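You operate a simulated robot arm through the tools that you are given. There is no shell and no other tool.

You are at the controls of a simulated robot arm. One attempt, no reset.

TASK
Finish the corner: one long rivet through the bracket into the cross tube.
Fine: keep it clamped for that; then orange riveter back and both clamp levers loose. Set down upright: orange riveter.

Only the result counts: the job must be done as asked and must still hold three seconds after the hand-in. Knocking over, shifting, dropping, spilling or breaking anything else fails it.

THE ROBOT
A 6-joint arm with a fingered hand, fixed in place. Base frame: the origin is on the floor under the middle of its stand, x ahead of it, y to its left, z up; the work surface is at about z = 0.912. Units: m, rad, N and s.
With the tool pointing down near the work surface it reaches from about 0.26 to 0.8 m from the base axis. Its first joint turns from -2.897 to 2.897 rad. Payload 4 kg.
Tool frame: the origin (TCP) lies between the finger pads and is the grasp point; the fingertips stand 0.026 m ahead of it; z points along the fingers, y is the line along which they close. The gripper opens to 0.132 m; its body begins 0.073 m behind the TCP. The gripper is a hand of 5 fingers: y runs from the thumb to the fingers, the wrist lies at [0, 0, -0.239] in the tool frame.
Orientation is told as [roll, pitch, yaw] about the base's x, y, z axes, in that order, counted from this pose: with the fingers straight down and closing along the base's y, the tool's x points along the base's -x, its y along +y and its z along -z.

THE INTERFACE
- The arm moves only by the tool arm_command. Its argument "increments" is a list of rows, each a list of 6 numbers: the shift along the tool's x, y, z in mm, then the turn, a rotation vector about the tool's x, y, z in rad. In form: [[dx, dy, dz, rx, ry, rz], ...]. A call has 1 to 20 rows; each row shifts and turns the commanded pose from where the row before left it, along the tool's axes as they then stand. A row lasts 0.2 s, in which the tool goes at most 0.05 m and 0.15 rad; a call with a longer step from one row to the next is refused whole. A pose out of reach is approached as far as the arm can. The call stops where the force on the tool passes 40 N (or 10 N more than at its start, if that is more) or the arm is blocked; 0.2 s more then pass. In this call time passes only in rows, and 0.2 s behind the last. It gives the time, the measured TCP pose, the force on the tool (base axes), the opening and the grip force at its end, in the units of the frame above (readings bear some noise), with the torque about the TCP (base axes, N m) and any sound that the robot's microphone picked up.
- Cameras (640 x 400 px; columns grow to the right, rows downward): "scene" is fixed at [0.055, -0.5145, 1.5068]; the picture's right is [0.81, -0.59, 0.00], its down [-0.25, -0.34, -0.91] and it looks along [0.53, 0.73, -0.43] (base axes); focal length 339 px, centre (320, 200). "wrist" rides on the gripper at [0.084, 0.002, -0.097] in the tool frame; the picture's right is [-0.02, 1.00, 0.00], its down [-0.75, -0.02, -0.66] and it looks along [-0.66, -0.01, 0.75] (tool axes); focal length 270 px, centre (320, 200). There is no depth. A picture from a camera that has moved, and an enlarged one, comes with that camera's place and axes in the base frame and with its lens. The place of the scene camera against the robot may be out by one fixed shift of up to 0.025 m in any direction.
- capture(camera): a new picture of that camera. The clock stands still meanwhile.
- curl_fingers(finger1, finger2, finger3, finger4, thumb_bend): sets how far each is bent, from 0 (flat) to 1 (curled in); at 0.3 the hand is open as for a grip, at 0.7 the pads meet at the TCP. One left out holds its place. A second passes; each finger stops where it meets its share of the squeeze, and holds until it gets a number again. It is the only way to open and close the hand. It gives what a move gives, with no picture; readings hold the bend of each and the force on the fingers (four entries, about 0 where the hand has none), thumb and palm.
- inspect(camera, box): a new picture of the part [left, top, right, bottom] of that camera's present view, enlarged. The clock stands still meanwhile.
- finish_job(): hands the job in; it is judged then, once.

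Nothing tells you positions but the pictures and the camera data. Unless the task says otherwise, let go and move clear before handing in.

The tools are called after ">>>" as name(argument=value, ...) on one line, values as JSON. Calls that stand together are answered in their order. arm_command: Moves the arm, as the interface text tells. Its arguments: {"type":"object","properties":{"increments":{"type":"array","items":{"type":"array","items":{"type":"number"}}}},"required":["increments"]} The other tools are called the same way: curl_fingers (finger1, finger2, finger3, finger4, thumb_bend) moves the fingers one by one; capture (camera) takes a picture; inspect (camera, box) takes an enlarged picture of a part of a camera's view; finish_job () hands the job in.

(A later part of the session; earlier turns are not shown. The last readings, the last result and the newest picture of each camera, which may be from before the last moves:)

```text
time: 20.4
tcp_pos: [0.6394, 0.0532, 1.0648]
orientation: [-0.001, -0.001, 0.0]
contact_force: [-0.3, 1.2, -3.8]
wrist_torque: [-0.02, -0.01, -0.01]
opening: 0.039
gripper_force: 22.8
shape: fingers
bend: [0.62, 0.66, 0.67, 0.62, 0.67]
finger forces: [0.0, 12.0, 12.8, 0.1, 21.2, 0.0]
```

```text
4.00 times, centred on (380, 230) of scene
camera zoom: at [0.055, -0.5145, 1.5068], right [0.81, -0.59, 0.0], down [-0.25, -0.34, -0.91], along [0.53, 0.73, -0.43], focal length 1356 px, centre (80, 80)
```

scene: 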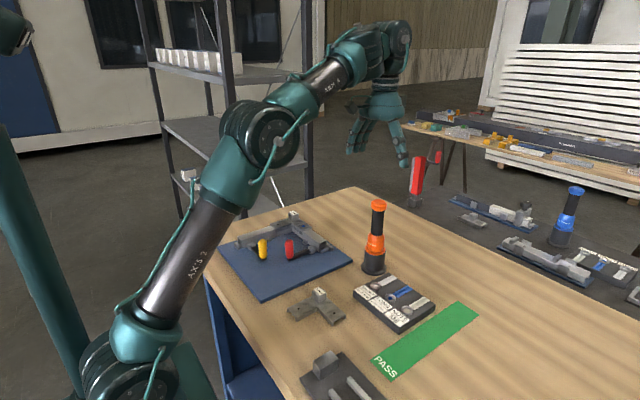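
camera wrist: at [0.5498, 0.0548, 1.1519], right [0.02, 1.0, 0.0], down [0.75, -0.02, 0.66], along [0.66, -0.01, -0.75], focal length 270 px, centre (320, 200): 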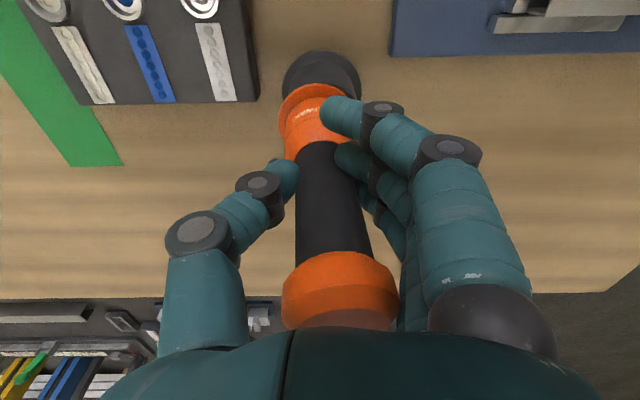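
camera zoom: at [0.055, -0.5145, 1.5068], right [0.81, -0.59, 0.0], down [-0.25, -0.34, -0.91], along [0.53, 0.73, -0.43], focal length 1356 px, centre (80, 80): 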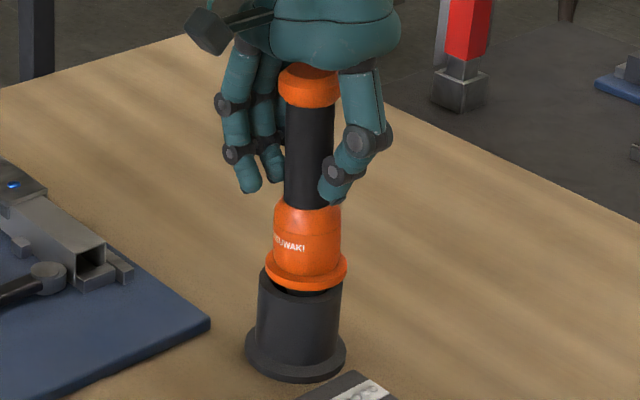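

The riveter comes out of its black stand, which stays put, and the grip holds. I'll keep lifting straight up slowly.

>>> arm_command(increments=[[0, 0, -8, 0, 0, 0], [0, 0, -8, 0, 0, 0], [0, 0, -8, 0, 0, 0], [0, 0, -8, 0, 0, 0]])

>>> inspect(camera="wrist", box=[220, 40, 420, 340])

>>> inspect(camera="scene", box=[345, 180, 415, 280])

```text
time: 21.4
tcp_pos: [0.6394, 0.0535, 1.0975]
orientation: [0.001, 0.0, 0.0]
contact_force: [0.1, 0.1, -4.6]
wrist_torque: [0.01, 0.0, -0.02]
opening: 0.039
gripper_force: 22.5
shape: fingers
bend: [0.62, 0.66, 0.67, 0.62, 0.67]
finger forces: [0.0, 12.1, 12.9, 0.1, 21.2, 0.0]
```

```text
1.33 times, centred on (320, 190) of wrist
camera zoom: at [0.5538, 0.0548, 1.195], right [0.02, 1.0, 0.0], down [0.75, -0.02, 0.66], along [0.66, -0.01, -0.75], focal length 360 px, centre (320, 213)
```

zoom: 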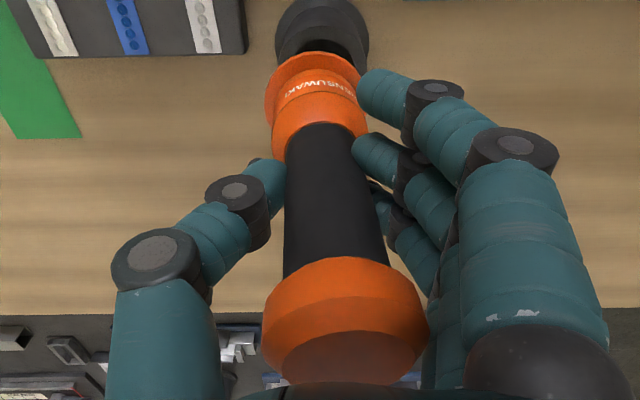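

```text
4.00 times, centred on (380, 230) of scene
camera zoom: at [0.055, -0.5145, 1.5068], right [0.81, -0.59, 0.0], down [-0.25, -0.34, -0.91], along [0.53, 0.73, -0.43], focal length 1356 px, centre (80, 80)
```

zoom: 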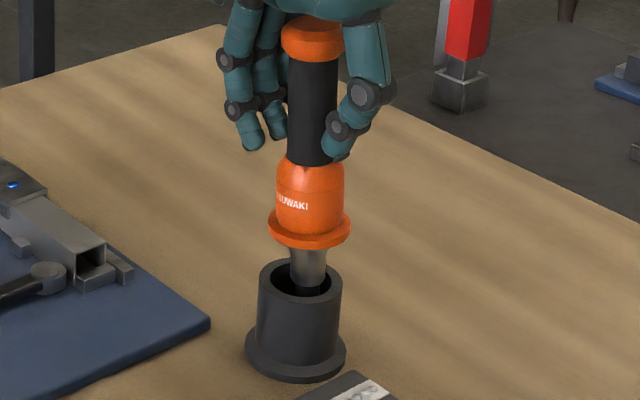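

The grey nose is coming out of the cup. I'll lift another 60 mm to clear it fully.

>>> arm_command(increments=[[0, 0, -10, 0, 0, 0], [0, 0, -10, 0, 0, 0], [0, 0, -10, 0, 0, 0], [0, 0, -15, 0, 0, 0], [0, 0, -15, 0, 0, 0]])

>>> capture(camera="wrist")

>>> inspect(camera="scene", box=[345, 150, 425, 290])

```text
time: 22.6
tcp_pos: [0.64, 0.0543, 1.1568]
orientation: [0.0, -0.002, 0.0]
contact_force: [-0.6, 0.4, -3.8]
wrist_torque: [-0.03, 0.02, 0.01]
opening: 0.039
gripper_force: 23.1
shape: fingers
bend: [0.62, 0.66, 0.67, 0.62, 0.67]
finger forces: [0.0, 12.1, 12.7, 0.0, 21.2, 0.1]
```

```text
taken
camera wrist: at [0.5549, 0.0558, 1.2545], right [0.02, 1.0, 0.0], down [0.75, -0.02, 0.66], along [0.66, -0.01, -0.75], focal length 270 px, centre (320, 200)
```

wrist: 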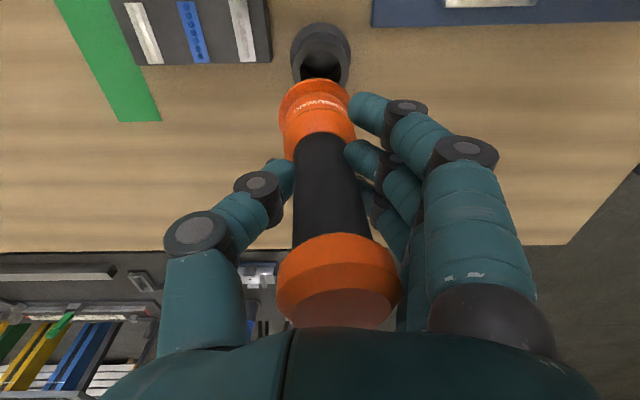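

```text
2.86 times, centred on (385, 220) of scene
camera zoom: at [0.055, -0.5145, 1.5068], right [0.81, -0.59, 0.0], down [-0.25, -0.34, -0.91], along [0.53, 0.73, -0.43], focal length 969 px, centre (134, 143)
```

zoom: 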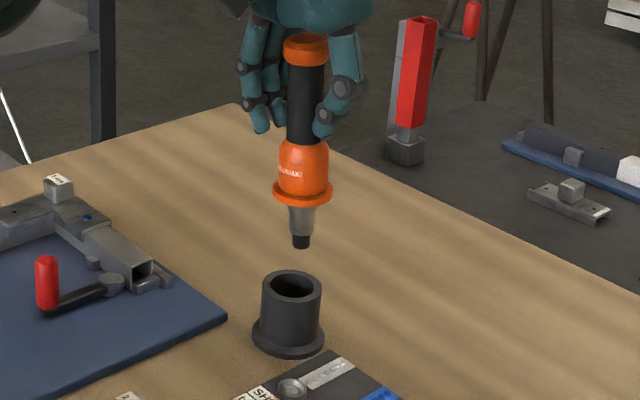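

The riveter is fully out: tapered nose about 50 mm long with its tip ~134 mm below the TCP, leaning roughly 3.5° (top toward +y). I'll roll the hand to bring the riveter vertical and check with the scene camera.

>>> arm_command(increments=[[0, 0, 0, -0.03, 0, 0], [0, 0, 0, -0.03, 0, 0]])

>>> inspect(camera="scene", box=[345, 150, 425, 290])

>>> capture(camera="wrist")

```text
time: 23.2
tcp_pos: [0.6438, 0.0489, 1.157]
orientation: [0.016, 0.007, 0.0]
contact_force: [0.0, 0.2, -3.7]
wrist_torque: [-0.01, 0.0, -0.02]
opening: 0.0392
gripper_force: 22.9
shape: fingers
bend: [0.62, 0.66, 0.67, 0.62, 0.67]
finger forces: [0.1, 11.9, 12.9, 0.0, 21.0, 0.1]
out of reach, approached as far as the arm can: row 1, 2
```

```text
2.86 times, centred on (385, 220) of scene
camera zoom: at [0.055, -0.5145, 1.5068], right [0.81, -0.59, 0.0], down [-0.25, -0.34, -0.91], along [0.53, 0.73, -0.43], focal length 969 px, centre (134, 143)
```

zoom: 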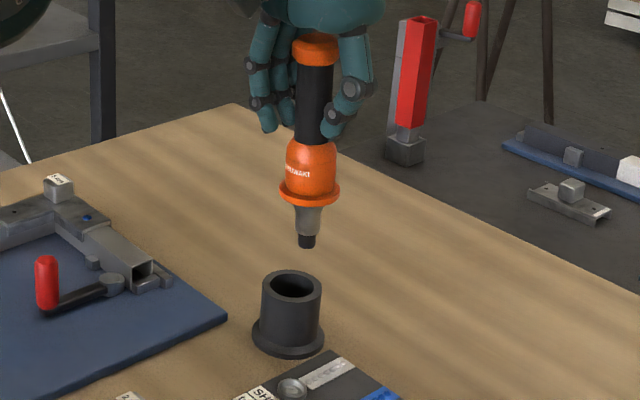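

```text
taken
camera wrist: at [0.5604, 0.0486, 1.2559], right [0.02, 1.0, 0.02], down [0.76, -0.03, 0.65], along [0.65, 0.0, -0.76], focal length 270 px, centre (320, 200)
```

wrist: 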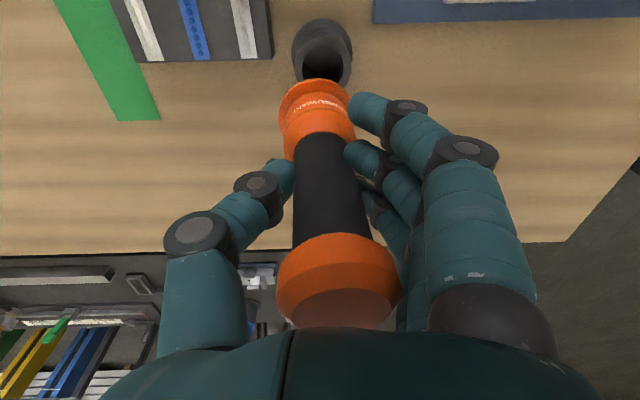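

The arm reported that pose is out of reach (too far out at this height), so the roll only went partway. I'll move inward toward the tray, staying high, and check the pose there.

>>> arm_command(increments=[[20, -20, 0, 0, 0, 0], [20, -20, 0, 0, 0, 0], [20, -20, 0, 0, 0, 0], [10, -20, 0, 0, 0, 0], [5, -20, 0, 0, 0, 0]])

>>> capture(camera="scene")

>>> capture(camera="wrist")

```text
time: 24.4
tcp_pos: [0.5731, -0.062, 1.1568]
orientation: [0.059, 0.004, -0.004]
contact_force: [-0.1, -0.2, -5.2]
wrist_torque: [-0.03, 0.03, 0.01]
opening: 0.0391
gripper_force: 22.8
shape: fingers
bend: [0.62, 0.66, 0.67, 0.62, 0.67]
finger forces: [0.1, 11.5, 12.5, 0.1, 20.9, 0.0]
out of reach, approached as far as the arm can: row 4
```

```text
taken
```

scene: 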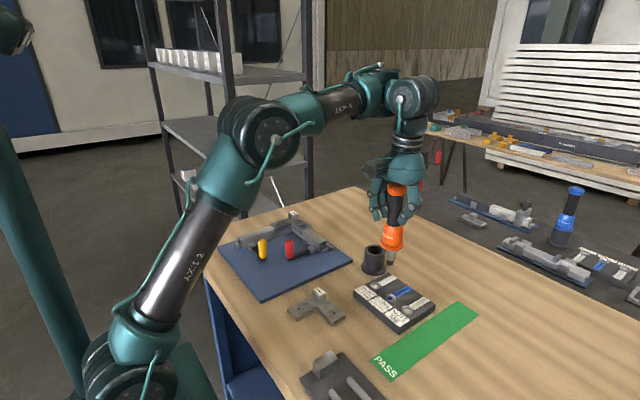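

```text
taken
camera wrist: at [0.4878, -0.0645, 1.2541], right [0.02, 1.0, 0.06], down [0.76, -0.06, 0.65], along [0.66, 0.03, -0.75], focal length 270 px, centre (320, 200)
```

wrist: 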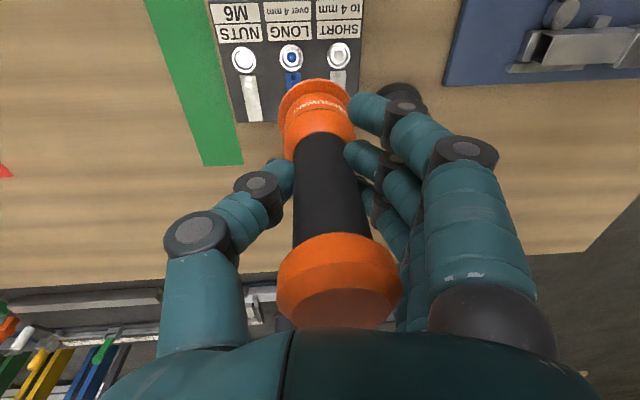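

Orientation now reads 0.059 rad roll as commanded. I'll zoom the scene view to measure the riveter's verticality and the tip relative to the LONG cup.

>>> inspect(camera="scene", box=[340, 170, 450, 340])

>>> inspect(camera="wrist", box=[200, 0, 440, 160])

```text
2.35 times, centred on (395, 255) of scene
camera zoom: at [0.055, -0.5145, 1.5068], right [0.81, -0.59, 0.0], down [-0.25, -0.34, -0.91], along [0.53, 0.73, -0.43], focal length 798 px, centre (144, 71)
```

zoom: 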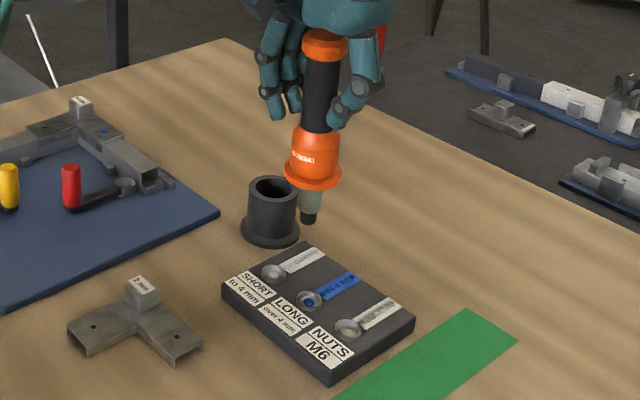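

```text
2.50 times, centred on (320, 80) of wrist
camera zoom: at [0.4878, -0.0645, 1.2541], right [0.02, 1.0, 0.06], down [0.76, -0.06, 0.65], along [0.66, 0.03, -0.75], focal length 676 px, centre (320, 500)
```

zoom: 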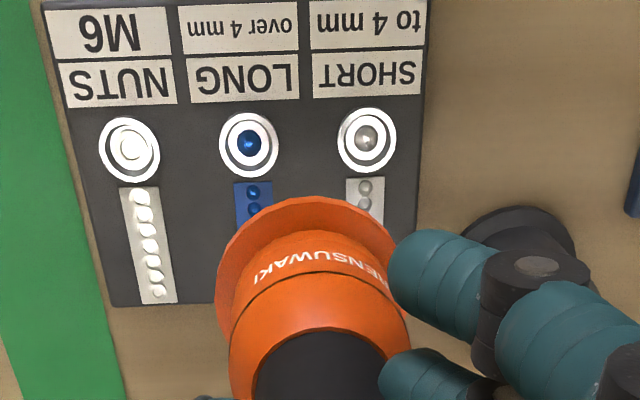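

The riveter is now vertical in the scene view, and its tip is about 5 mm too far in x and 16 mm in y from the LONG rivet. I'll shift over it and come down to about 25 mm above it, then recheck.

>>> arm_command(increments=[[2.5, -8, 0, 0, 0, 0], [2.5, -8.3, -1, 0, 0, 0], [0, -1.2, 20, 0, 0, 0], [0, -1.2, 20, 0, 0, 0], [0, -1.2, 20, 0, 0, 0]])

>>> inspect(camera="scene", box=[350, 200, 450, 330])

>>> inspect(camera="wrist", box=[200, 0, 440, 160])

```text
time: 25.6
tcp_pos: [0.5984, -0.0579, 1.1368]
orientation: [0.059, 0.005, -0.002]
contact_force: [-0.3, 0.0, -3.7]
wrist_torque: [-0.01, -0.01, -0.03]
opening: 0.039
gripper_force: 22.5
shape: fingers
bend: [0.62, 0.66, 0.67, 0.62, 0.67]
finger forces: [0.0, 11.5, 12.5, 0.1, 21.0, 0.1]
out of reach, approached as far as the arm can: row 1, 2, 3, 4, 5
```

```text
3.08 times, centred on (400, 265) of scene
camera zoom: at [0.055, -0.5145, 1.5068], right [0.81, -0.59, 0.0], down [-0.25, -0.34, -0.91], along [0.53, 0.73, -0.43], focal length 1043 px, centre (74, 0)
```

zoom: 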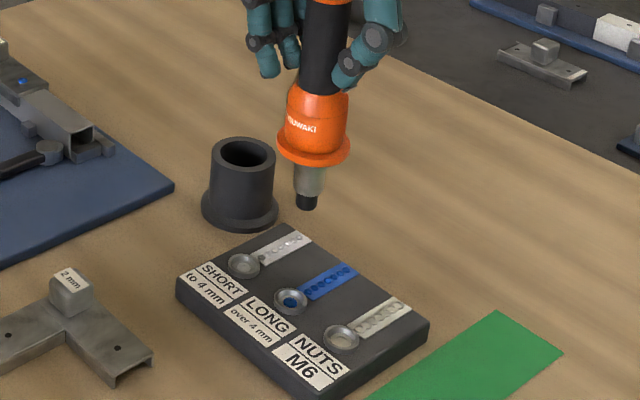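

```text
2.50 times, centred on (320, 80) of wrist
camera zoom: at [0.5129, -0.0629, 1.2343], right [0.02, 1.0, 0.06], down [0.76, -0.06, 0.65], along [0.65, 0.03, -0.76], focal length 676 px, centre (320, 500)
```

zoom: 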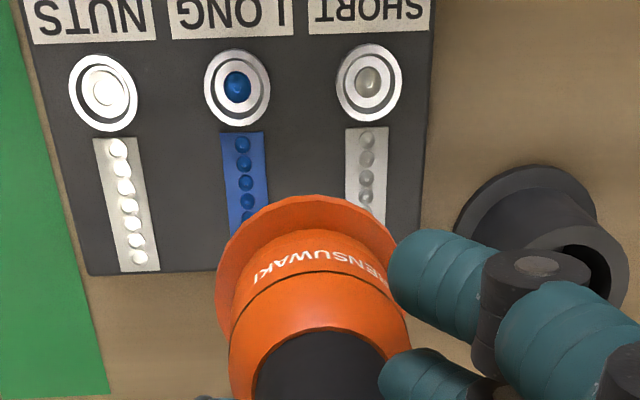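

The arm stopped short as "out of reach" and drifted off my commanded point; the small roll seems to be what it cannot hold here. I'll take the roll back out and see where the pose settles.

>>> arm_command(increments=[[0, 0, 0, 0.03, 0, 0], [0, 0, 0, 0.03, 0, 0]])

```text
time: 26.2
tcp_pos: [0.5997, -0.0589, 1.1358]
orientation: [0.0, 0.002, 0.001]
contact_force: [-0.5, 0.7, -3.8]
wrist_torque: [0.01, 0.02, -0.01]
opening: 0.039
gripper_force: 22.7
shape: fingers
bend: [0.62, 0.66, 0.67, 0.62, 0.67]
finger forces: [0.0, 11.7, 12.8, 0.1, 20.7, 0.1]
```

With the roll removed the pose is reachable again. I'll step toward the tray to see whether motion is normal without the roll.

>>> arm_command(increments=[[10, -5, 0, 0, 0, 0], [10, -5, 0, 0, 0, 0]])

```text
time: 26.8
tcp_pos: [0.5859, -0.0733, 1.1435]
orientation: [-0.001, 0.002, -0.002]
contact_force: [0.5, 0.1, -3.4]
wrist_torque: [0.01, 0.01, -0.02]
opening: 0.039
gripper_force: 22.6
shape: fingers
bend: [0.62, 0.66, 0.67, 0.62, 0.67]
finger forces: [0.1, 11.5, 12.7, 0.1, 20.8, 0.1]
out of reach, approached as far as the arm can: row 1, 2
```

Motion still deviates here, so I want to see the arm's posture before going on.

>>> capture(camera="scene")

>>> capture(camera="wrist")

```text
taken
```

scene: 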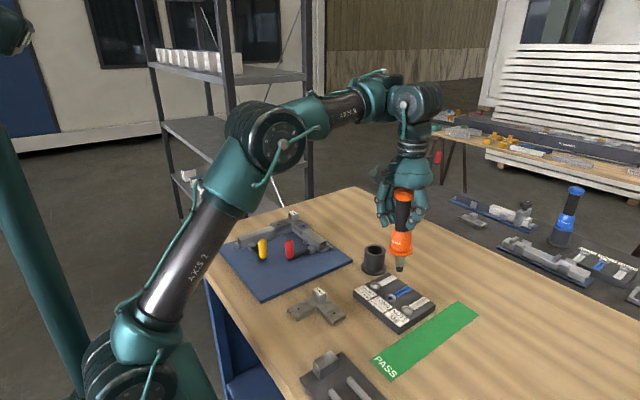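

```text
taken
camera wrist: at [0.5005, -0.0711, 1.2424], right [0.02, 1.0, 0.0], down [0.76, -0.02, 0.66], along [0.65, -0.01, -0.76], focal length 270 px, centre (320, 200)
```

wrist: 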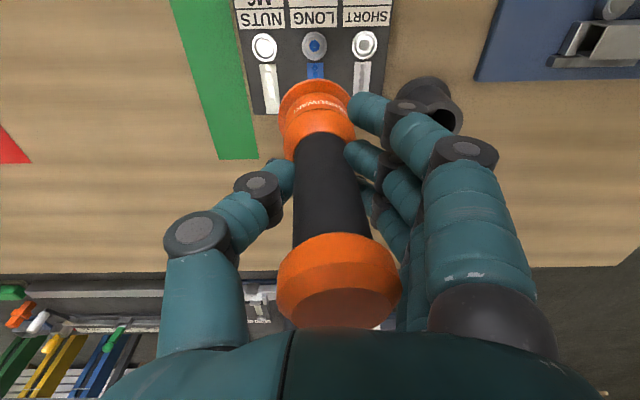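

I'll probe which direction is limited with small single-axis steps.

>>> arm_command(increments=[[0, 0, 10, 0, 0, 0]])

>>> arm_command(increments=[[8, 0, 0, 0, 0, 0]])

>>> arm_command(increments=[[0, -8, 0, 0, 0, 0]])

```text
time: 27.2
tcp_pos: [0.591, -0.0723, 1.1397]
orientation: [0.001, 0.005, -0.003]
contact_force: [-0.1, -0.1, -4.1]
wrist_torque: [-0.04, 0.0, 0.0]
opening: 0.0389
gripper_force: 22.2
shape: fingers
bend: [0.62, 0.66, 0.67, 0.62, 0.67]
finger forces: [0.0, 11.6, 12.7, 0.0, 20.7, 0.0]
out of reach, approached as far as the arm can: row 1
```

```text
time: 27.6
tcp_pos: [0.5864, -0.0733, 1.1445]
orientation: [0.0, 0.002, -0.002]
contact_force: [0.1, 0.4, -3.0]
wrist_torque: [0.03, -0.03, 0.01]
opening: 0.0391
gripper_force: 22.7
shape: fingers
bend: [0.62, 0.66, 0.67, 0.62, 0.67]
finger forces: [0.1, 11.6, 12.8, 0.0, 20.9, 0.0]
out of reach, approached as far as the arm can: row 1
```

```text
time: 28.0
tcp_pos: [0.5867, -0.0767, 1.1439]
orientation: [-0.003, 0.001, -0.008]
contact_force: [0.4, 0.0, -3.9]
wrist_torque: [-0.01, 0.0, -0.02]
opening: 0.039
gripper_force: 22.0
shape: fingers
bend: [0.62, 0.66, 0.67, 0.62, 0.67]
finger forces: [0.0, 11.6, 12.8, 0.1, 20.8, 0.0]
```

Moving down or inward at this y is being deflected, and the pose drifts to negative yaw, which suggests a wrist joint near its limit. I'll yaw the hand a little that way and test a downward step.

>>> arm_command(increments=[[0, 0, 0, 0, 0, 0.1]])

>>> arm_command(increments=[[0, 0, 10, 0, 0, 0]])

```text
time: 28.4
tcp_pos: [0.5859, -0.0809, 1.1441]
orientation: [0.0, 0.001, -0.101]
contact_force: [0.1, 0.0, -5.1]
wrist_torque: [-0.04, 0.04, 0.03]
opening: 0.0393
gripper_force: 22.8
shape: fingers
bend: [0.62, 0.66, 0.67, 0.62, 0.67]
finger forces: [0.0, 11.6, 12.7, 0.1, 20.8, 0.1]
```

```text
time: 28.8
tcp_pos: [0.5905, -0.095, 1.1452]
orientation: [-0.026, 0.019, -0.102]
contact_force: [0.1, 0.1, -4.6]
wrist_torque: [0.01, 0.01, -0.04]
opening: 0.0388
gripper_force: 22.6
shape: fingers
bend: [0.62, 0.66, 0.67, 0.62, 0.67]
finger forces: [0.1, 11.5, 12.7, 0.1, 20.7, 0.0]
out of reach, approached as far as the arm can: row 1
```

It slid sideways instead of going down, so something in the arm limits it here. I'll look at the arm's wrist and elbow closely.

>>> inspect(camera="scene", box=[220, 50, 470, 290])

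>>> inspect(camera="scene", box=[60, 90, 300, 400])

```text
1.67 times, centred on (345, 170) of scene
camera zoom: at [0.055, -0.5145, 1.5068], right [0.81, -0.59, 0.0], down [-0.25, -0.34, -0.91], along [0.53, 0.73, -0.43], focal length 565 px, centre (278, 250)
```

zoom: 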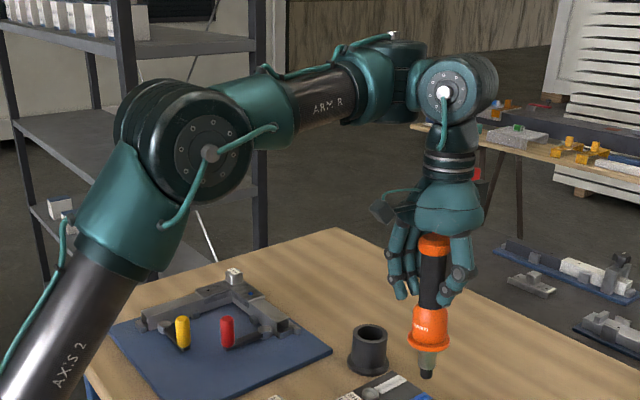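

```text
1.29 times, centred on (180, 245) of scene
camera zoom: at [0.055, -0.5145, 1.5068], right [0.81, -0.59, 0.0], down [-0.25, -0.34, -0.91], along [0.53, 0.73, -0.43], focal length 438 px, centre (501, 142)
```

zoom: 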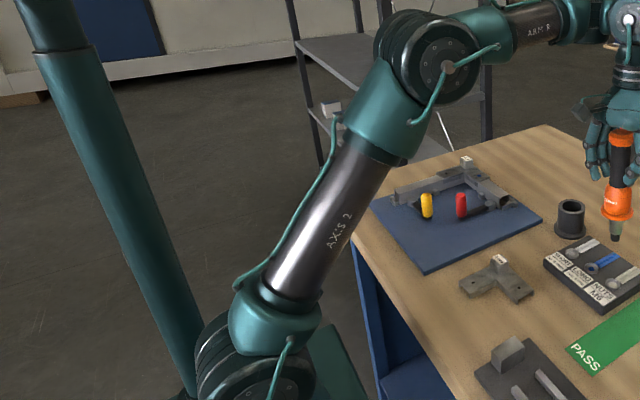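

The arm's posture looks ordinary, so I'll back up and away a bit, restore level orientation, and check that the motion follows commands there.

>>> arm_command(increments=[[-5, 5, -10, 0.013, 0.0095, -0.05], [-5, 5, -10, 0.013, 0.0095, -0.05]])

>>> arm_command(increments=[[0, 0, -10, 0, 0, 0]])

```text
time: 29.4
tcp_pos: [0.595, -0.0739, 1.1482]
orientation: [-0.021, 0.017, -0.022]
contact_force: [0.0, 0.2, -3.7]
wrist_torque: [0.03, 0.0, 0.0]
opening: 0.039
gripper_force: 22.2
shape: fingers
bend: [0.62, 0.66, 0.67, 0.62, 0.67]
finger forces: [0.0, 11.5, 12.6, 0.0, 20.7, 0.1]
out of reach, approached as far as the arm can: row 2
```

```text
time: 29.8
tcp_pos: [0.5966, -0.076, 1.1539]
orientation: [-0.024, 0.019, -0.009]
contact_force: [0.1, 0.2, -3.7]
wrist_torque: [0.02, -0.01, 0.0]
opening: 0.0391
gripper_force: 22.6
shape: fingers
bend: [0.62, 0.66, 0.67, 0.62, 0.67]
finger forces: [0.0, 11.5, 12.7, 0.0, 20.6, 0.0]
out of reach, approached as far as the arm can: row 1
```

I corrected in the wrong sense there; I'll rotate the tilt back toward level and see what orientation results.

>>> arm_command(increments=[[0, 0, 0, -0.024, -0.019, 0]])

>>> arm_command(increments=[[0, 0, -10, 0, 0, 0]])

```text
time: 30.2
tcp_pos: [0.5966, -0.0765, 1.155]
orientation: [0.0, -0.001, 0.0]
contact_force: [0.2, 1.1, -4.2]
wrist_torque: [0.01, 0.0, -0.02]
opening: 0.039
gripper_force: 22.4
shape: fingers
bend: [0.62, 0.66, 0.67, 0.62, 0.67]
finger forces: [0.1, 11.4, 12.5, 0.0, 20.6, 0.0]
```

```text
time: 30.6
tcp_pos: [0.5967, -0.0762, 1.1631]
orientation: [-0.001, 0.002, 0.0]
contact_force: [-1.7, 0.2, -3.7]
wrist_torque: [0.0, 0.01, 0.01]
opening: 0.039
gripper_force: 22.5
shape: fingers
bend: [0.62, 0.66, 0.67, 0.62, 0.67]
finger forces: [0.0, 11.2, 12.6, 0.0, 20.6, 0.0]
```

Level orientation is restored and upward motion follows normally. I'll test going down at a y closer to zero, between the tray and the stand.

>>> arm_command(increments=[[0, 20, 0, 0, 0, 0], [0, 20, 0, 0, 0, 0], [0, 20, 0, 0, 0, 0]])

>>> arm_command(increments=[[0, 0, 10, 0, 0, 0], [0, 0, 10, 0, 0, 0], [0, 0, 10, 0, 0, 0]])

```text
time: 31.4
tcp_pos: [0.5966, -0.016, 1.1645]
orientation: [0.001, 0.0, 0.0]
contact_force: [-0.1, 0.1, -5.3]
wrist_torque: [0.01, -0.02, 0.01]
opening: 0.0388
gripper_force: 22.6
shape: fingers
bend: [0.62, 0.66, 0.67, 0.62, 0.67]
finger forces: [0.0, 11.5, 12.6, 0.1, 20.6, 0.0]
```

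```text
time: 32.2
tcp_pos: [0.598, -0.0173, 1.1368]
orientation: [-0.001, 0.007, -0.003]
contact_force: [-0.8, 0.0, -3.8]
wrist_torque: [0.02, 0.0, 0.01]
opening: 0.039
gripper_force: 21.8
shape: fingers
bend: [0.62, 0.66, 0.66, 0.62, 0.67]
finger forces: [0.1, 11.4, 12.6, 0.0, 20.5, 0.0]
out of reach, approached as far as the arm can: row 3
```

The same limit shows up here at about x + z ≈ 1.735, though earlier I was lower at x = 0.64. I'll move outward and test descending there to see whether that is still possible.

>>> arm_command(increments=[[-20, 0, 0, 0, 0, 0], [-22, 0, 0, 0, 0, 0]])

>>> arm_command(increments=[[0, 0, 10, 0, 0, 0], [0, 0, 10, 0, 0, 0], [0, 0, 10, 0, 0, 0], [0, 0, 10, 0, 0, 0]])

```text
time: 32.8
tcp_pos: [0.6393, -0.0166, 1.1385]
orientation: [0.0, 0.002, 0.0]
contact_force: [0.4, 0.2, -4.3]
wrist_torque: [0.0, 0.0, 0.0]
opening: 0.0388
gripper_force: 22.5
shape: fingers
bend: [0.62, 0.66, 0.66, 0.62, 0.67]
finger forces: [0.0, 11.2, 12.7, 0.0, 20.5, 0.0]
```

```text
time: 33.8
tcp_pos: [0.6406, -0.0171, 1.0986]
orientation: [0.0, 0.001, 0.0]
contact_force: [-0.1, 0.1, -4.5]
wrist_torque: [0.0, 0.0, 0.0]
opening: 0.0391
gripper_force: 22.0
shape: fingers
bend: [0.62, 0.66, 0.66, 0.62, 0.67]
finger forces: [0.0, 11.1, 12.6, 0.0, 20.5, 0.0]
```

Here z≈1.10 is fine. I'll try 25 mm further down (the tip still clears the table and tray edge) to learn where the limit lies.

>>> arm_command(increments=[[0, 0, 8, 0, 0, 0], [0, 0, 8, 0, 0, 0], [0, 0, 8, 0, 0, 0]])

>>> capture(camera="scene")

```text
time: 34.6
tcp_pos: [0.6486, -0.0344, 1.0873]
orientation: [-0.003, 0.007, 0.0]
contact_force: [0.0, -0.5, -3.5]
wrist_torque: [0.04, 0.0, -0.01]
opening: 0.039
gripper_force: 21.8
shape: fingers
bend: [0.62, 0.66, 0.66, 0.62, 0.67]
finger forces: [0.0, 11.0, 12.4, 0.0, 20.5, 0.0]
out of reach, approached as far as the arm can: row 1, 2, 3
```

```text
taken
```

scene: 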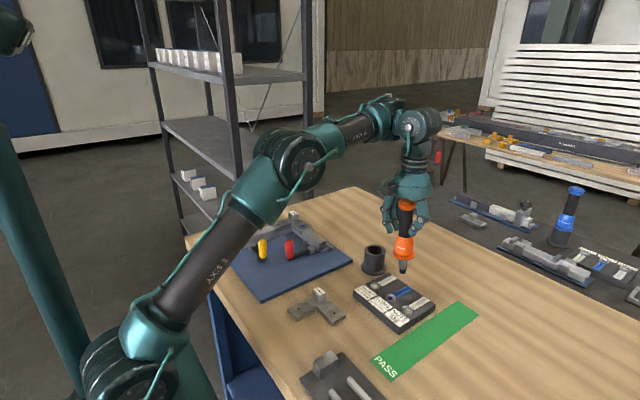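

The limit again sits at radius + z ≈ 1.735 for negative y. I'll test the free spot at y≈0.14, left of the stand, to see if the limit depends on the side; first I go up to clear the stand.

>>> arm_command(increments=[[0, 0, -20, 0, 0, 0], [0, 0, -20, 0, 0, 0], [0, 0, -20, 0, 0, 0], [4, 35, 0, 0, 0, 0], [4, 35, 0, 0, 0, 0], [4, 35, 0, 0, 0, 0], [4, 35, 0, 0, 0, 0], [4, 35, 0, 0, 0, 0]])

>>> arm_command(increments=[[0, 0, 15, 0, 0, 0], [0, 0, 15, 0, 0, 0], [0, 0, 15, 0, 0, 0], [0, 0, 10, 0, 0, 0], [0, 0, 10, 0, 0, 0]])

```text
time: 36.4
tcp_pos: [0.6272, 0.1417, 1.147]
orientation: [0.001, 0.003, -0.003]
contact_force: [-0.4, 0.0, -4.0]
wrist_torque: [0.01, 0.0, -0.01]
opening: 0.0388
gripper_force: 21.9
shape: fingers
bend: [0.62, 0.66, 0.67, 0.62, 0.67]
finger forces: [0.1, 10.9, 12.5, 0.1, 20.5, 0.0]
```

```text
time: 37.6
tcp_pos: [0.6335, 0.1424, 1.0877]
orientation: [-0.002, 0.006, 0.0]
contact_force: [-0.3, 0.6, -4.2]
wrist_torque: [-0.02, 0.03, -0.02]
opening: 0.0386
gripper_force: 21.6
shape: fingers
bend: [0.62, 0.66, 0.66, 0.62, 0.67]
finger forces: [0.1, 10.8, 12.5, 0.0, 20.2, 0.1]
out of reach, approached as far as the arm can: row 5
```

The limit is the same on this side, so the arm's configuration seems to have changed after my roll attempt. I'll go up and test small rolls and pitches in free space to understand which way is free.

>>> arm_command(increments=[[0, 0, -20, 0, 0, 0], [0, 0, -20, 0, 0, 0], [0, 0, -20, 0, 0, 0]])

>>> arm_command(increments=[[0, 0, 0, -0.03, 0, 0]])

>>> arm_command(increments=[[0, 0, 0, 0.03, 0, 0]])

>>> arm_command(increments=[[0, 0, 0, 0.03, 0, 0]])

>>> arm_command(increments=[[0, 0, 0, -0.03, 0, 0]])

```text
time: 38.4
tcp_pos: [0.6331, 0.1404, 1.1468]
orientation: [-0.001, 0.001, 0.0]
contact_force: [-0.1, -0.2, -4.7]
wrist_torque: [0.0, 0.01, 0.0]
opening: 0.0387
gripper_force: 21.8
shape: fingers
bend: [0.62, 0.66, 0.66, 0.62, 0.67]
finger forces: [0.1, 10.5, 12.5, 0.0, 20.1, 0.0]
```

```text
time: 38.8
tcp_pos: [0.6319, 0.1411, 1.1473]
orientation: [0.029, 0.0, -0.001]
contact_force: [0.2, 0.4, -4.1]
wrist_torque: [0.02, 0.02, -0.02]
opening: 0.0384
gripper_force: 21.7
shape: fingers
bend: [0.62, 0.66, 0.66, 0.62, 0.67]
finger forces: [0.0, 10.4, 12.6, 0.0, 20.1, 0.0]
```

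```text
time: 39.2
tcp_pos: [0.6329, 0.1421, 1.1473]
orientation: [-0.001, 0.003, -0.001]
contact_force: [-0.6, 0.2, -4.6]
wrist_torque: [0.0, 0.0, -0.02]
opening: 0.0384
gripper_force: 20.9
shape: fingers
bend: [0.62, 0.66, 0.66, 0.62, 0.67]
finger forces: [0.0, 10.3, 12.7, 0.0, 20.0, 0.0]
```

```text
time: 39.6
tcp_pos: [0.6406, 0.1453, 1.1472]
orientation: [0.001, 0.006, -0.001]
contact_force: [0.5, 0.3, -5.1]
wrist_torque: [-0.02, 0.0, 0.0]
opening: 0.0387
gripper_force: 21.4
shape: fingers
bend: [0.62, 0.66, 0.66, 0.62, 0.67]
finger forces: [0.0, 10.3, 12.5, 0.1, 20.0, 0.0]
out of reach, approached as far as the arm can: row 1
```

```text
time: 40.0
tcp_pos: [0.6345, 0.143, 1.1467]
orientation: [0.0, 0.002, -0.002]
contact_force: [-0.3, 0.1, -4.3]
wrist_torque: [0.0, -0.01, 0.04]
opening: 0.0387
gripper_force: 20.9
shape: fingers
bend: [0.62, 0.66, 0.66, 0.62, 0.67]
finger forces: [0.0, 10.4, 12.6, 0.1, 19.9, 0.0]
```

Now positive roll is free and negative roll is blocked — the opposite of before — so the wrist seems to sit at one side of a joint limit when exactly level. I'll push roll negative and hold it for several rows to see whether it settles into the earlier configuration.

>>> arm_command(increments=[[0, 0, 0, 0.03, 0, 0], [0, 0, 0, 0.03, 0, 0], [0, 0, 0, 0, 0, 0], [0, 0, 0, 0, 0, 0], [0, 0, 0, 0, 0, 0]])

>>> arm_command(increments=[[0, 0, 0, 0, 0, 0], [0, 0, 0, 0, 0, 0], [0, 0, 0, 0, 0, 0]])

```text
time: 41.2
tcp_pos: [0.6422, 0.1523, 1.1473]
orientation: [-0.004, 0.012, 0.0]
contact_force: [-0.3, 0.4, -4.0]
wrist_torque: [0.0, -0.01, 0.0]
opening: 0.0385
gripper_force: 21.6
shape: fingers
bend: [0.62, 0.66, 0.66, 0.62, 0.67]
finger forces: [0.0, 10.5, 12.6, 0.1, 20.0, 0.1]
out of reach, approached as far as the arm can: row 1, 2
```

```text
time: 42.0
tcp_pos: [0.6411, 0.151, 1.1473]
orientation: [-0.006, 0.011, -0.001]
contact_force: [-1.0, -0.3, -4.1]
wrist_torque: [-0.04, 0.01, 0.01]
opening: 0.0385
gripper_force: 21.2
shape: fingers
bend: [0.62, 0.66, 0.66, 0.62, 0.67]
finger forces: [0.0, 10.5, 12.5, 0.0, 20.0, 0.0]
```

The negative roll stays blocked. I'll test pitch and yaw in free space too, to find what the wrist allows.

>>> arm_command(increments=[[0, 0, 0, -0.006, -0.011, 0]])

>>> arm_command(increments=[[0, 0, 0, 0, 0.04, 0]])

>>> arm_command(increments=[[0, 0, 0, 0, -0.04, 0]])

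>>> arm_command(increments=[[0, 0, 0, 0, -0.04, 0]])

>>> arm_command(increments=[[0, 0, 0, 0, 0.04, 0]])

```text
time: 42.4
tcp_pos: [0.6407, 0.1525, 1.1481]
orientation: [-0.017, 0.009, 0.001]
contact_force: [-0.5, -0.3, -4.3]
wrist_torque: [-0.02, 0.02, -0.02]
opening: 0.0387
gripper_force: 21.7
shape: fingers
bend: [0.62, 0.66, 0.66, 0.62, 0.67]
finger forces: [0.0, 10.5, 12.7, 0.0, 20.0, 0.0]
out of reach, approached as far as the arm can: row 1
```

```text
time: 42.8
tcp_pos: [0.642, 0.152, 1.149]
orientation: [-0.056, 0.03, -0.001]
contact_force: [0.6, -0.6, -4.2]
wrist_torque: [0.0, 0.02, -0.01]
opening: 0.0385
gripper_force: 21.2
shape: fingers
bend: [0.62, 0.66, 0.66, 0.62, 0.67]
finger forces: [0.1, 10.6, 12.8, 0.1, 19.9, 0.0]
```

```text
time: 43.2
tcp_pos: [0.6427, 0.1529, 1.1473]
orientation: [-0.055, -0.012, -0.002]
contact_force: [-0.1, 0.5, -4.1]
wrist_torque: [0.0, 0.02, 0.0]
opening: 0.0384
gripper_force: 21.7
shape: fingers
bend: [0.62, 0.66, 0.66, 0.62, 0.67]
finger forces: [0.0, 10.6, 12.7, 0.1, 19.9, 0.0]
```

```text
time: 43.6
tcp_pos: [0.6406, 0.1521, 1.1494]
orientation: [-0.055, -0.049, 0.0]
contact_force: [1.1, -0.4, -4.3]
wrist_torque: [0.0, -0.01, 0.01]
opening: 0.0385
gripper_force: 21.7
shape: fingers
bend: [0.62, 0.66, 0.66, 0.62, 0.67]
finger forces: [0.1, 10.7, 12.7, 0.1, 19.9, 0.1]
```

```text
time: 44.0
tcp_pos: [0.642, 0.1527, 1.1473]
orientation: [-0.054, -0.011, 0.002]
contact_force: [1.4, 0.4, -4.3]
wrist_torque: [0.02, 0.01, 0.0]
opening: 0.0384
gripper_force: 21.0
shape: fingers
bend: [0.62, 0.66, 0.66, 0.62, 0.67]
finger forces: [0.0, 10.7, 12.7, 0.1, 20.0, 0.0]
```

The roll eventually did reach -0.055, so the wrist has switched back to its original configuration, where non-positive roll is free. I'll return to just level (not crossing zero) and test going down at a smaller radius.

>>> arm_command(increments=[[0, 0, 0, -0.026, 0.006, 0], [0, 0, 0, -0.026, 0.006, 0], [20, 0, 0, 0, 0, 0], [20, 0, 0, 0, 0, 0], [20, 0, 0, 0, 0, 0]])

>>> arm_command(increments=[[0, 0, 15, 0, 0, 0], [0, 0, 15, 0, 0, 0], [0, 0, 15, 0, 0, 0]])

```text
time: 45.2
tcp_pos: [0.5809, 0.1535, 1.1488]
orientation: [-0.003, 0.002, -0.002]
contact_force: [0.2, -0.2, -4.3]
wrist_torque: [-0.02, -0.02, 0.0]
opening: 0.0385
gripper_force: 21.2
shape: fingers
bend: [0.62, 0.66, 0.66, 0.62, 0.67]
finger forces: [0.1, 10.9, 12.9, 0.0, 20.2, 0.1]
```

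```text
time: 46.0
tcp_pos: [0.5957, 0.157, 1.1203]
orientation: [-0.002, 0.006, -0.001]
contact_force: [0.2, 0.0, -4.3]
wrist_torque: [0.02, 0.0, 0.01]
opening: 0.0385
gripper_force: 21.9
shape: fingers
bend: [0.62, 0.66, 0.66, 0.62, 0.67]
finger forces: [0.0, 11.0, 12.7, 0.1, 20.1, 0.0]
out of reach, approached as far as the arm can: row 2, 3
```

The same limit holds, so I need to see the arm again; I'll zoom in on the forearm and wrist.

>>> inspect(camera="scene", box=[230, 30, 450, 200])

>>> capture(camera="scene")

```text
2.35 times, centred on (340, 115) of scene
camera zoom: at [0.055, -0.5145, 1.5068], right [0.81, -0.59, 0.0], down [-0.25, -0.34, -0.91], along [0.53, 0.73, -0.43], focal length 798 px, centre (273, 400)
```

zoom: 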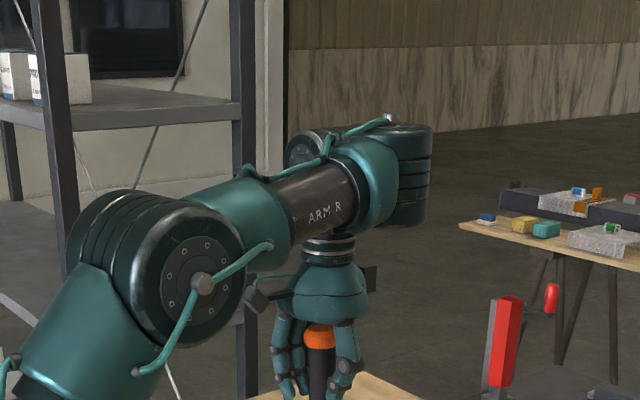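

```text
taken
```

scene: 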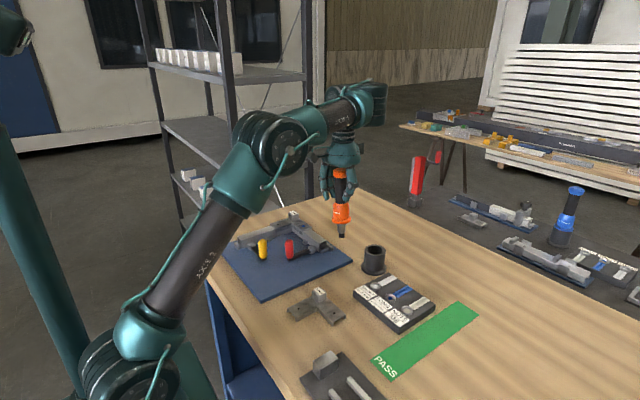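

The wrist now appears on the other side of the forearm compared with before. I'll zoom in tight on it.

>>> inspect(camera="scene", box=[300, 60, 400, 160])

>>> inspect(camera="scene", box=[300, 130, 400, 250])

```text
4.00 times, centred on (350, 110) of scene
camera zoom: at [0.055, -0.5145, 1.5068], right [0.81, -0.59, 0.0], down [-0.25, -0.34, -0.91], along [0.53, 0.73, -0.43], focal length 1356 px, centre (200, 560)
```

zoom: 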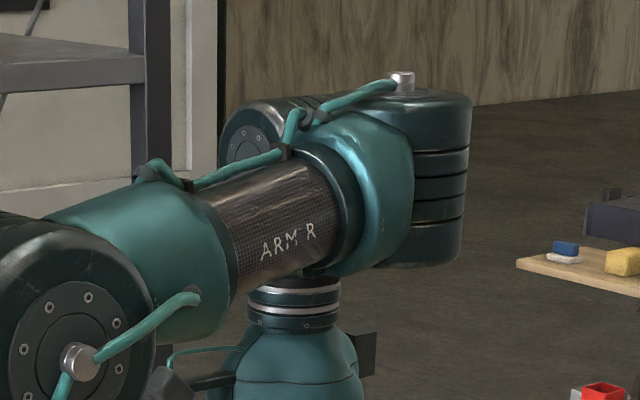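

```text
3.33 times, centred on (350, 190) of scene
camera zoom: at [0.055, -0.5145, 1.5068], right [0.81, -0.59, 0.0], down [-0.25, -0.34, -0.91], along [0.53, 0.73, -0.43], focal length 1130 px, centre (220, 233)
```

zoom: 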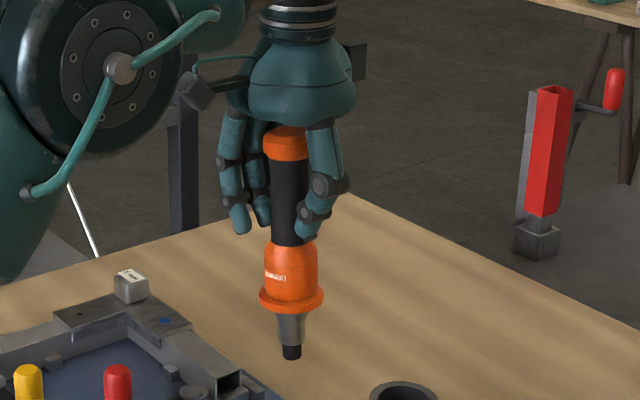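

The wrist looks like it sits at a singular alignment when the hand's yaw is zero (roll gets lost there), so a different hand yaw should free it. I'll rise and yaw the hand by steps in free space.

>>> arm_command(increments=[[0, 0, -15, 0, 0, 0], [0, 0, -15, 0, 0, 0], [0, 0, -10, 0, 0, 0]])

>>> arm_command(increments=[[0, 0, 0, 0, 0, 0.1], [0, 0, 0, 0, 0, 0.1], [0, 0, 0, 0, 0, 0.1], [0, 0, 0, 0, 0, 0.1], [0, 0, 0, 0, 0, 0.1]])

>>> inspect(camera="scene", box=[230, 30, 450, 250])

```text
time: 46.8
tcp_pos: [0.5978, 0.1582, 1.1614]
orientation: [-0.001, 0.002, 0.0]
contact_force: [0.5, -1.4, -3.3]
wrist_torque: [0.01, 0.01, 0.0]
opening: 0.0384
gripper_force: 22.3
shape: fingers
bend: [0.62, 0.66, 0.66, 0.62, 0.67]
finger forces: [0.1, 10.9, 13.0, 0.0, 20.1, 0.1]
```

```text
time: 48.0
tcp_pos: [0.5965, 0.1554, 1.1593]
orientation: [-0.004, -0.002, -0.503]
contact_force: [0.1, 0.3, -4.6]
wrist_torque: [0.0, -0.01, 0.0]
opening: 0.0384
gripper_force: 22.1
shape: fingers
bend: [0.62, 0.66, 0.66, 0.62, 0.67]
finger forces: [0.0, 11.0, 13.0, 0.0, 20.1, 0.0]
```

```text
1.82 times, centred on (340, 140) of scene
camera zoom: at [0.055, -0.5145, 1.5068], right [0.81, -0.59, 0.0], down [-0.25, -0.34, -0.91], along [0.53, 0.73, -0.43], focal length 616 px, centre (284, 309)
```

zoom: 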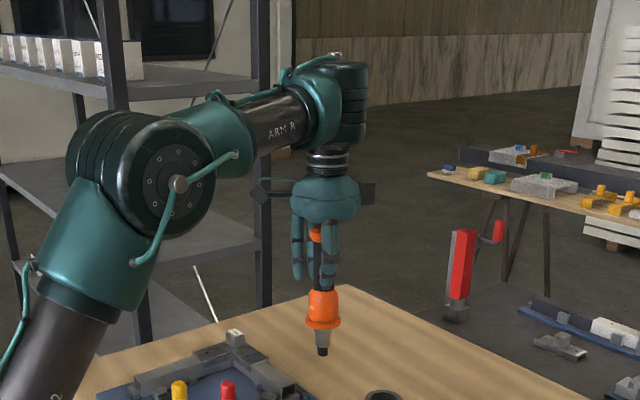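

Yaw went smoothly to -0.5. I'll test descending here.

>>> arm_command(increments=[[0, 0, 15, 0, 0, 0], [0, 0, 15, 0, 0, 0], [0, 0, 15, 0, 0, 0], [0, 0, 15, 0, 0, 0]])

>>> arm_command(increments=[[0, 0, 0, 0.03, 0, 0]])

>>> arm_command(increments=[[0, 0, 0, -0.03, 0, 0], [0, 0, 0, -0.03, 0, 0]])

```text
time: 49.0
tcp_pos: [0.6061, 0.1575, 1.1105]
orientation: [-0.007, 0.004, -0.502]
contact_force: [-1.1, -1.1, -3.5]
wrist_torque: [0.02, 0.02, -0.02]
opening: 0.0384
gripper_force: 21.6
shape: fingers
bend: [0.62, 0.66, 0.66, 0.62, 0.67]
finger forces: [0.0, 11.0, 12.8, 0.0, 20.1, 0.0]
out of reach, approached as far as the arm can: row 4
```

```text
time: 49.4
tcp_pos: [0.6063, 0.1596, 1.111]
orientation: [-0.033, -0.001, -0.499]
contact_force: [0.2, -0.8, -3.6]
wrist_torque: [0.01, -0.04, -0.02]
opening: 0.0384
gripper_force: 22.4
shape: fingers
bend: [0.62, 0.66, 0.66, 0.62, 0.67]
finger forces: [0.1, 11.0, 13.0, 0.0, 19.9, 0.0]
```

```text
time: 50.0
tcp_pos: [0.6096, 0.1579, 1.1157]
orientation: [0.024, 0.004, -0.501]
contact_force: [0.1, 0.2, -4.3]
wrist_torque: [-0.02, 0.02, 0.01]
opening: 0.0386
gripper_force: 22.4
shape: fingers
bend: [0.62, 0.66, 0.66, 0.62, 0.67]
finger forces: [0.1, 11.0, 12.8, 0.1, 20.3, 0.0]
out of reach, approached as far as the arm can: row 2
```

Yaw alone doesn't move the limit. I'll go up away from it and look again at the wrist to understand its joints.

>>> arm_command(increments=[[0, 0, -20, 0.024, 0, 0], [0, 0, -20, 0, 0, 0], [0, 0, -20, 0, 0, 0]])

>>> inspect(camera="scene", box=[290, 40, 400, 130])

```text
time: 50.8
tcp_pos: [0.6124, 0.1616, 1.1679]
orientation: [0.0, -0.002, -0.499]
contact_force: [0.3, 0.5, -4.5]
wrist_torque: [0.01, 0.03, 0.01]
opening: 0.0386
gripper_force: 22.0
shape: fingers
bend: [0.62, 0.66, 0.66, 0.62, 0.68]
finger forces: [0.0, 11.2, 13.1, 0.0, 20.3, 0.1]
out of reach, approached as far as the arm can: row 3
```

```text
4.44 times, centred on (345, 85) of scene
camera zoom: at [0.055, -0.5145, 1.5068], right [0.81, -0.59, 0.0], down [-0.25, -0.34, -0.91], along [0.53, 0.73, -0.43], focal length 1507 px, centre (209, 711)
```

zoom: 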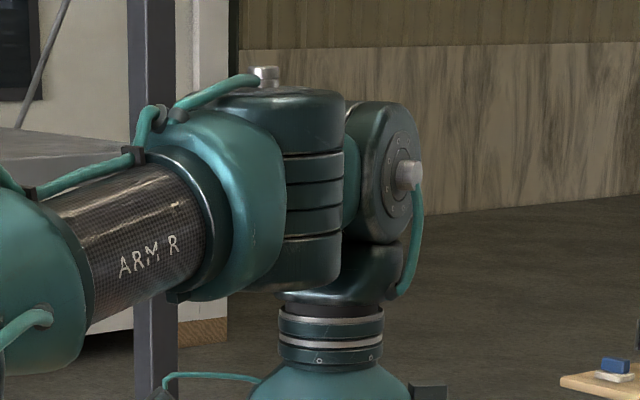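

This picture explains it: when the forearm is horizontal with the tool straight down, two wrist axes line up (a singularity), and small rolls there swing the wrist around. I'll go up and inward to a well-conditioned spot, restore zero yaw, and compare with the original posture.

>>> arm_command(increments=[[0, 0, -15, 0, 0, 0], [0, 0, -15, 0, 0, 0], [0, 0, -15, 0, 0, 0], [0, 0, -15, 0, 0, 0], [0, 0, -15, 0, 0, 0], [0, 0, -15, 0, 0, 0]])

>>> capture(camera="scene")

```text
time: 52.2
tcp_pos: [0.6109, 0.1584, 1.2573]
orientation: [0.002, 0.002, -0.501]
contact_force: [0.4, 0.2, -4.0]
wrist_torque: [0.0, 0.01, 0.01]
opening: 0.0386
gripper_force: 22.0
shape: fingers
bend: [0.62, 0.66, 0.66, 0.62, 0.68]
finger forces: [0.0, 11.5, 12.9, 0.0, 20.3, 0.1]
```

```text
taken
```

scene: 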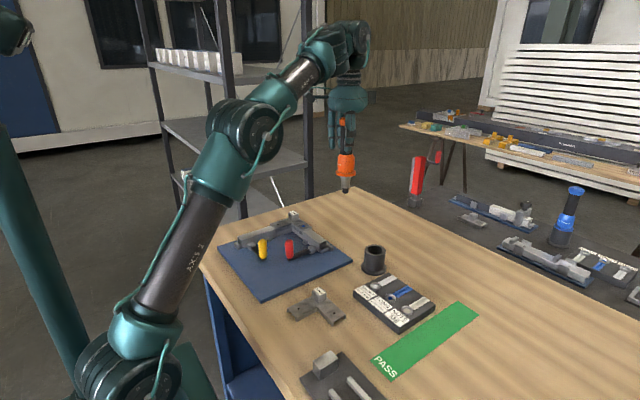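

I'll bring yaw back to zero and go to the same spot as my early picture (0.63, 0.055, 1.253) to compare.

>>> arm_command(increments=[[0, 0, 0, 0, 0, -0.1], [0, 0, 0, 0, 0, -0.1], [0, 0, 0, 0, 0, -0.1], [0, 0, 0, 0, 0, -0.1], [0, 0, 0, 0, 0, -0.1], [-4, -26, 1, 0, 0, 0], [-4, -26, 1, 0, 0, 0], [-4, -26, 1, 0, 0, 0], [-4, -26, 1, 0, 0, 0]])

>>> capture(camera="scene")

>>> inspect(camera="scene", box=[300, 0, 450, 110])

```text
time: 54.2
tcp_pos: [0.6294, 0.0558, 1.2529]
orientation: [0.004, -0.002, -0.001]
contact_force: [-0.1, -0.4, -4.6]
wrist_torque: [-0.03, 0.01, 0.02]
opening: 0.0382
gripper_force: 22.2
shape: fingers
bend: [0.62, 0.66, 0.66, 0.62, 0.68]
finger forces: [0.1, 11.6, 13.0, 0.1, 20.2, 0.0]
```

```text
taken
```

scene: 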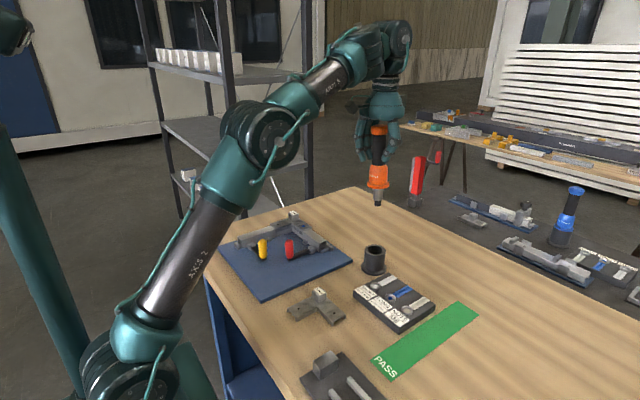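

```text
3.64 times, centred on (375, 55) of scene
camera zoom: at [0.055, -0.5145, 1.5068], right [0.81, -0.59, 0.0], down [-0.25, -0.34, -0.91], along [0.53, 0.73, -0.43], focal length 1233 px, centre (120, 727)
```

zoom: 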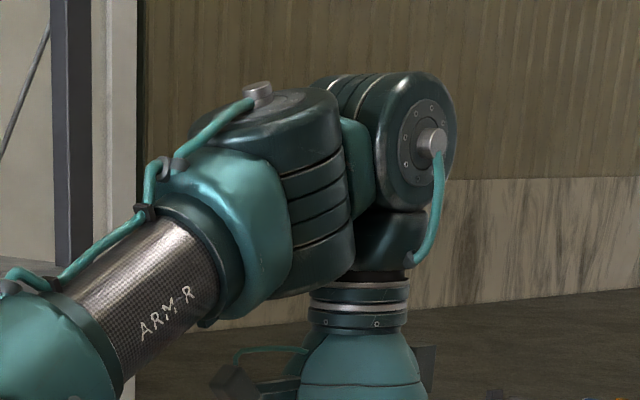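

This posture looks just like the original one. I'll trim the residual roll to zero, move over the free gap between tray and stand, and descend with level orientation.

>>> arm_command(increments=[[15, -37, 0, 0.003, 0, 0], [15, -37, 0, 0, 0, 0], [0, 0, 20, 0, 0, 0], [0, 0, 20, 0, 0, 0]])

>>> arm_command(increments=[[0, 0, 15, 0, 0, 0], [0, 0, 15, 0, 0, 0], [0, 0, 15, 0, 0, 0], [0, 0, 15, 0, 0, 0], [0, 0, 15, 0, 0, 0], [0, 0, 15, 0, 0, 0]])

```text
time: 55.2
tcp_pos: [0.5982, -0.019, 1.2125]
orientation: [-0.001, -0.002, 0.001]
contact_force: [0.3, 0.0, -4.2]
wrist_torque: [0.0, -0.04, 0.02]
opening: 0.0383
gripper_force: 22.5
shape: fingers
bend: [0.62, 0.66, 0.66, 0.62, 0.68]
finger forces: [0.1, 11.7, 13.1, 0.1, 20.3, 0.0]
```

```text
time: 56.6
tcp_pos: [0.5981, -0.0186, 1.1217]
orientation: [0.001, 0.0, -0.001]
contact_force: [-1.1, 1.4, -4.1]
wrist_torque: [0.0, -0.01, -0.01]
opening: 0.0384
gripper_force: 23.1
shape: fingers
bend: [0.62, 0.66, 0.66, 0.62, 0.68]
finger forces: [0.0, 11.7, 13.1, 0.0, 20.4, 0.0]
```

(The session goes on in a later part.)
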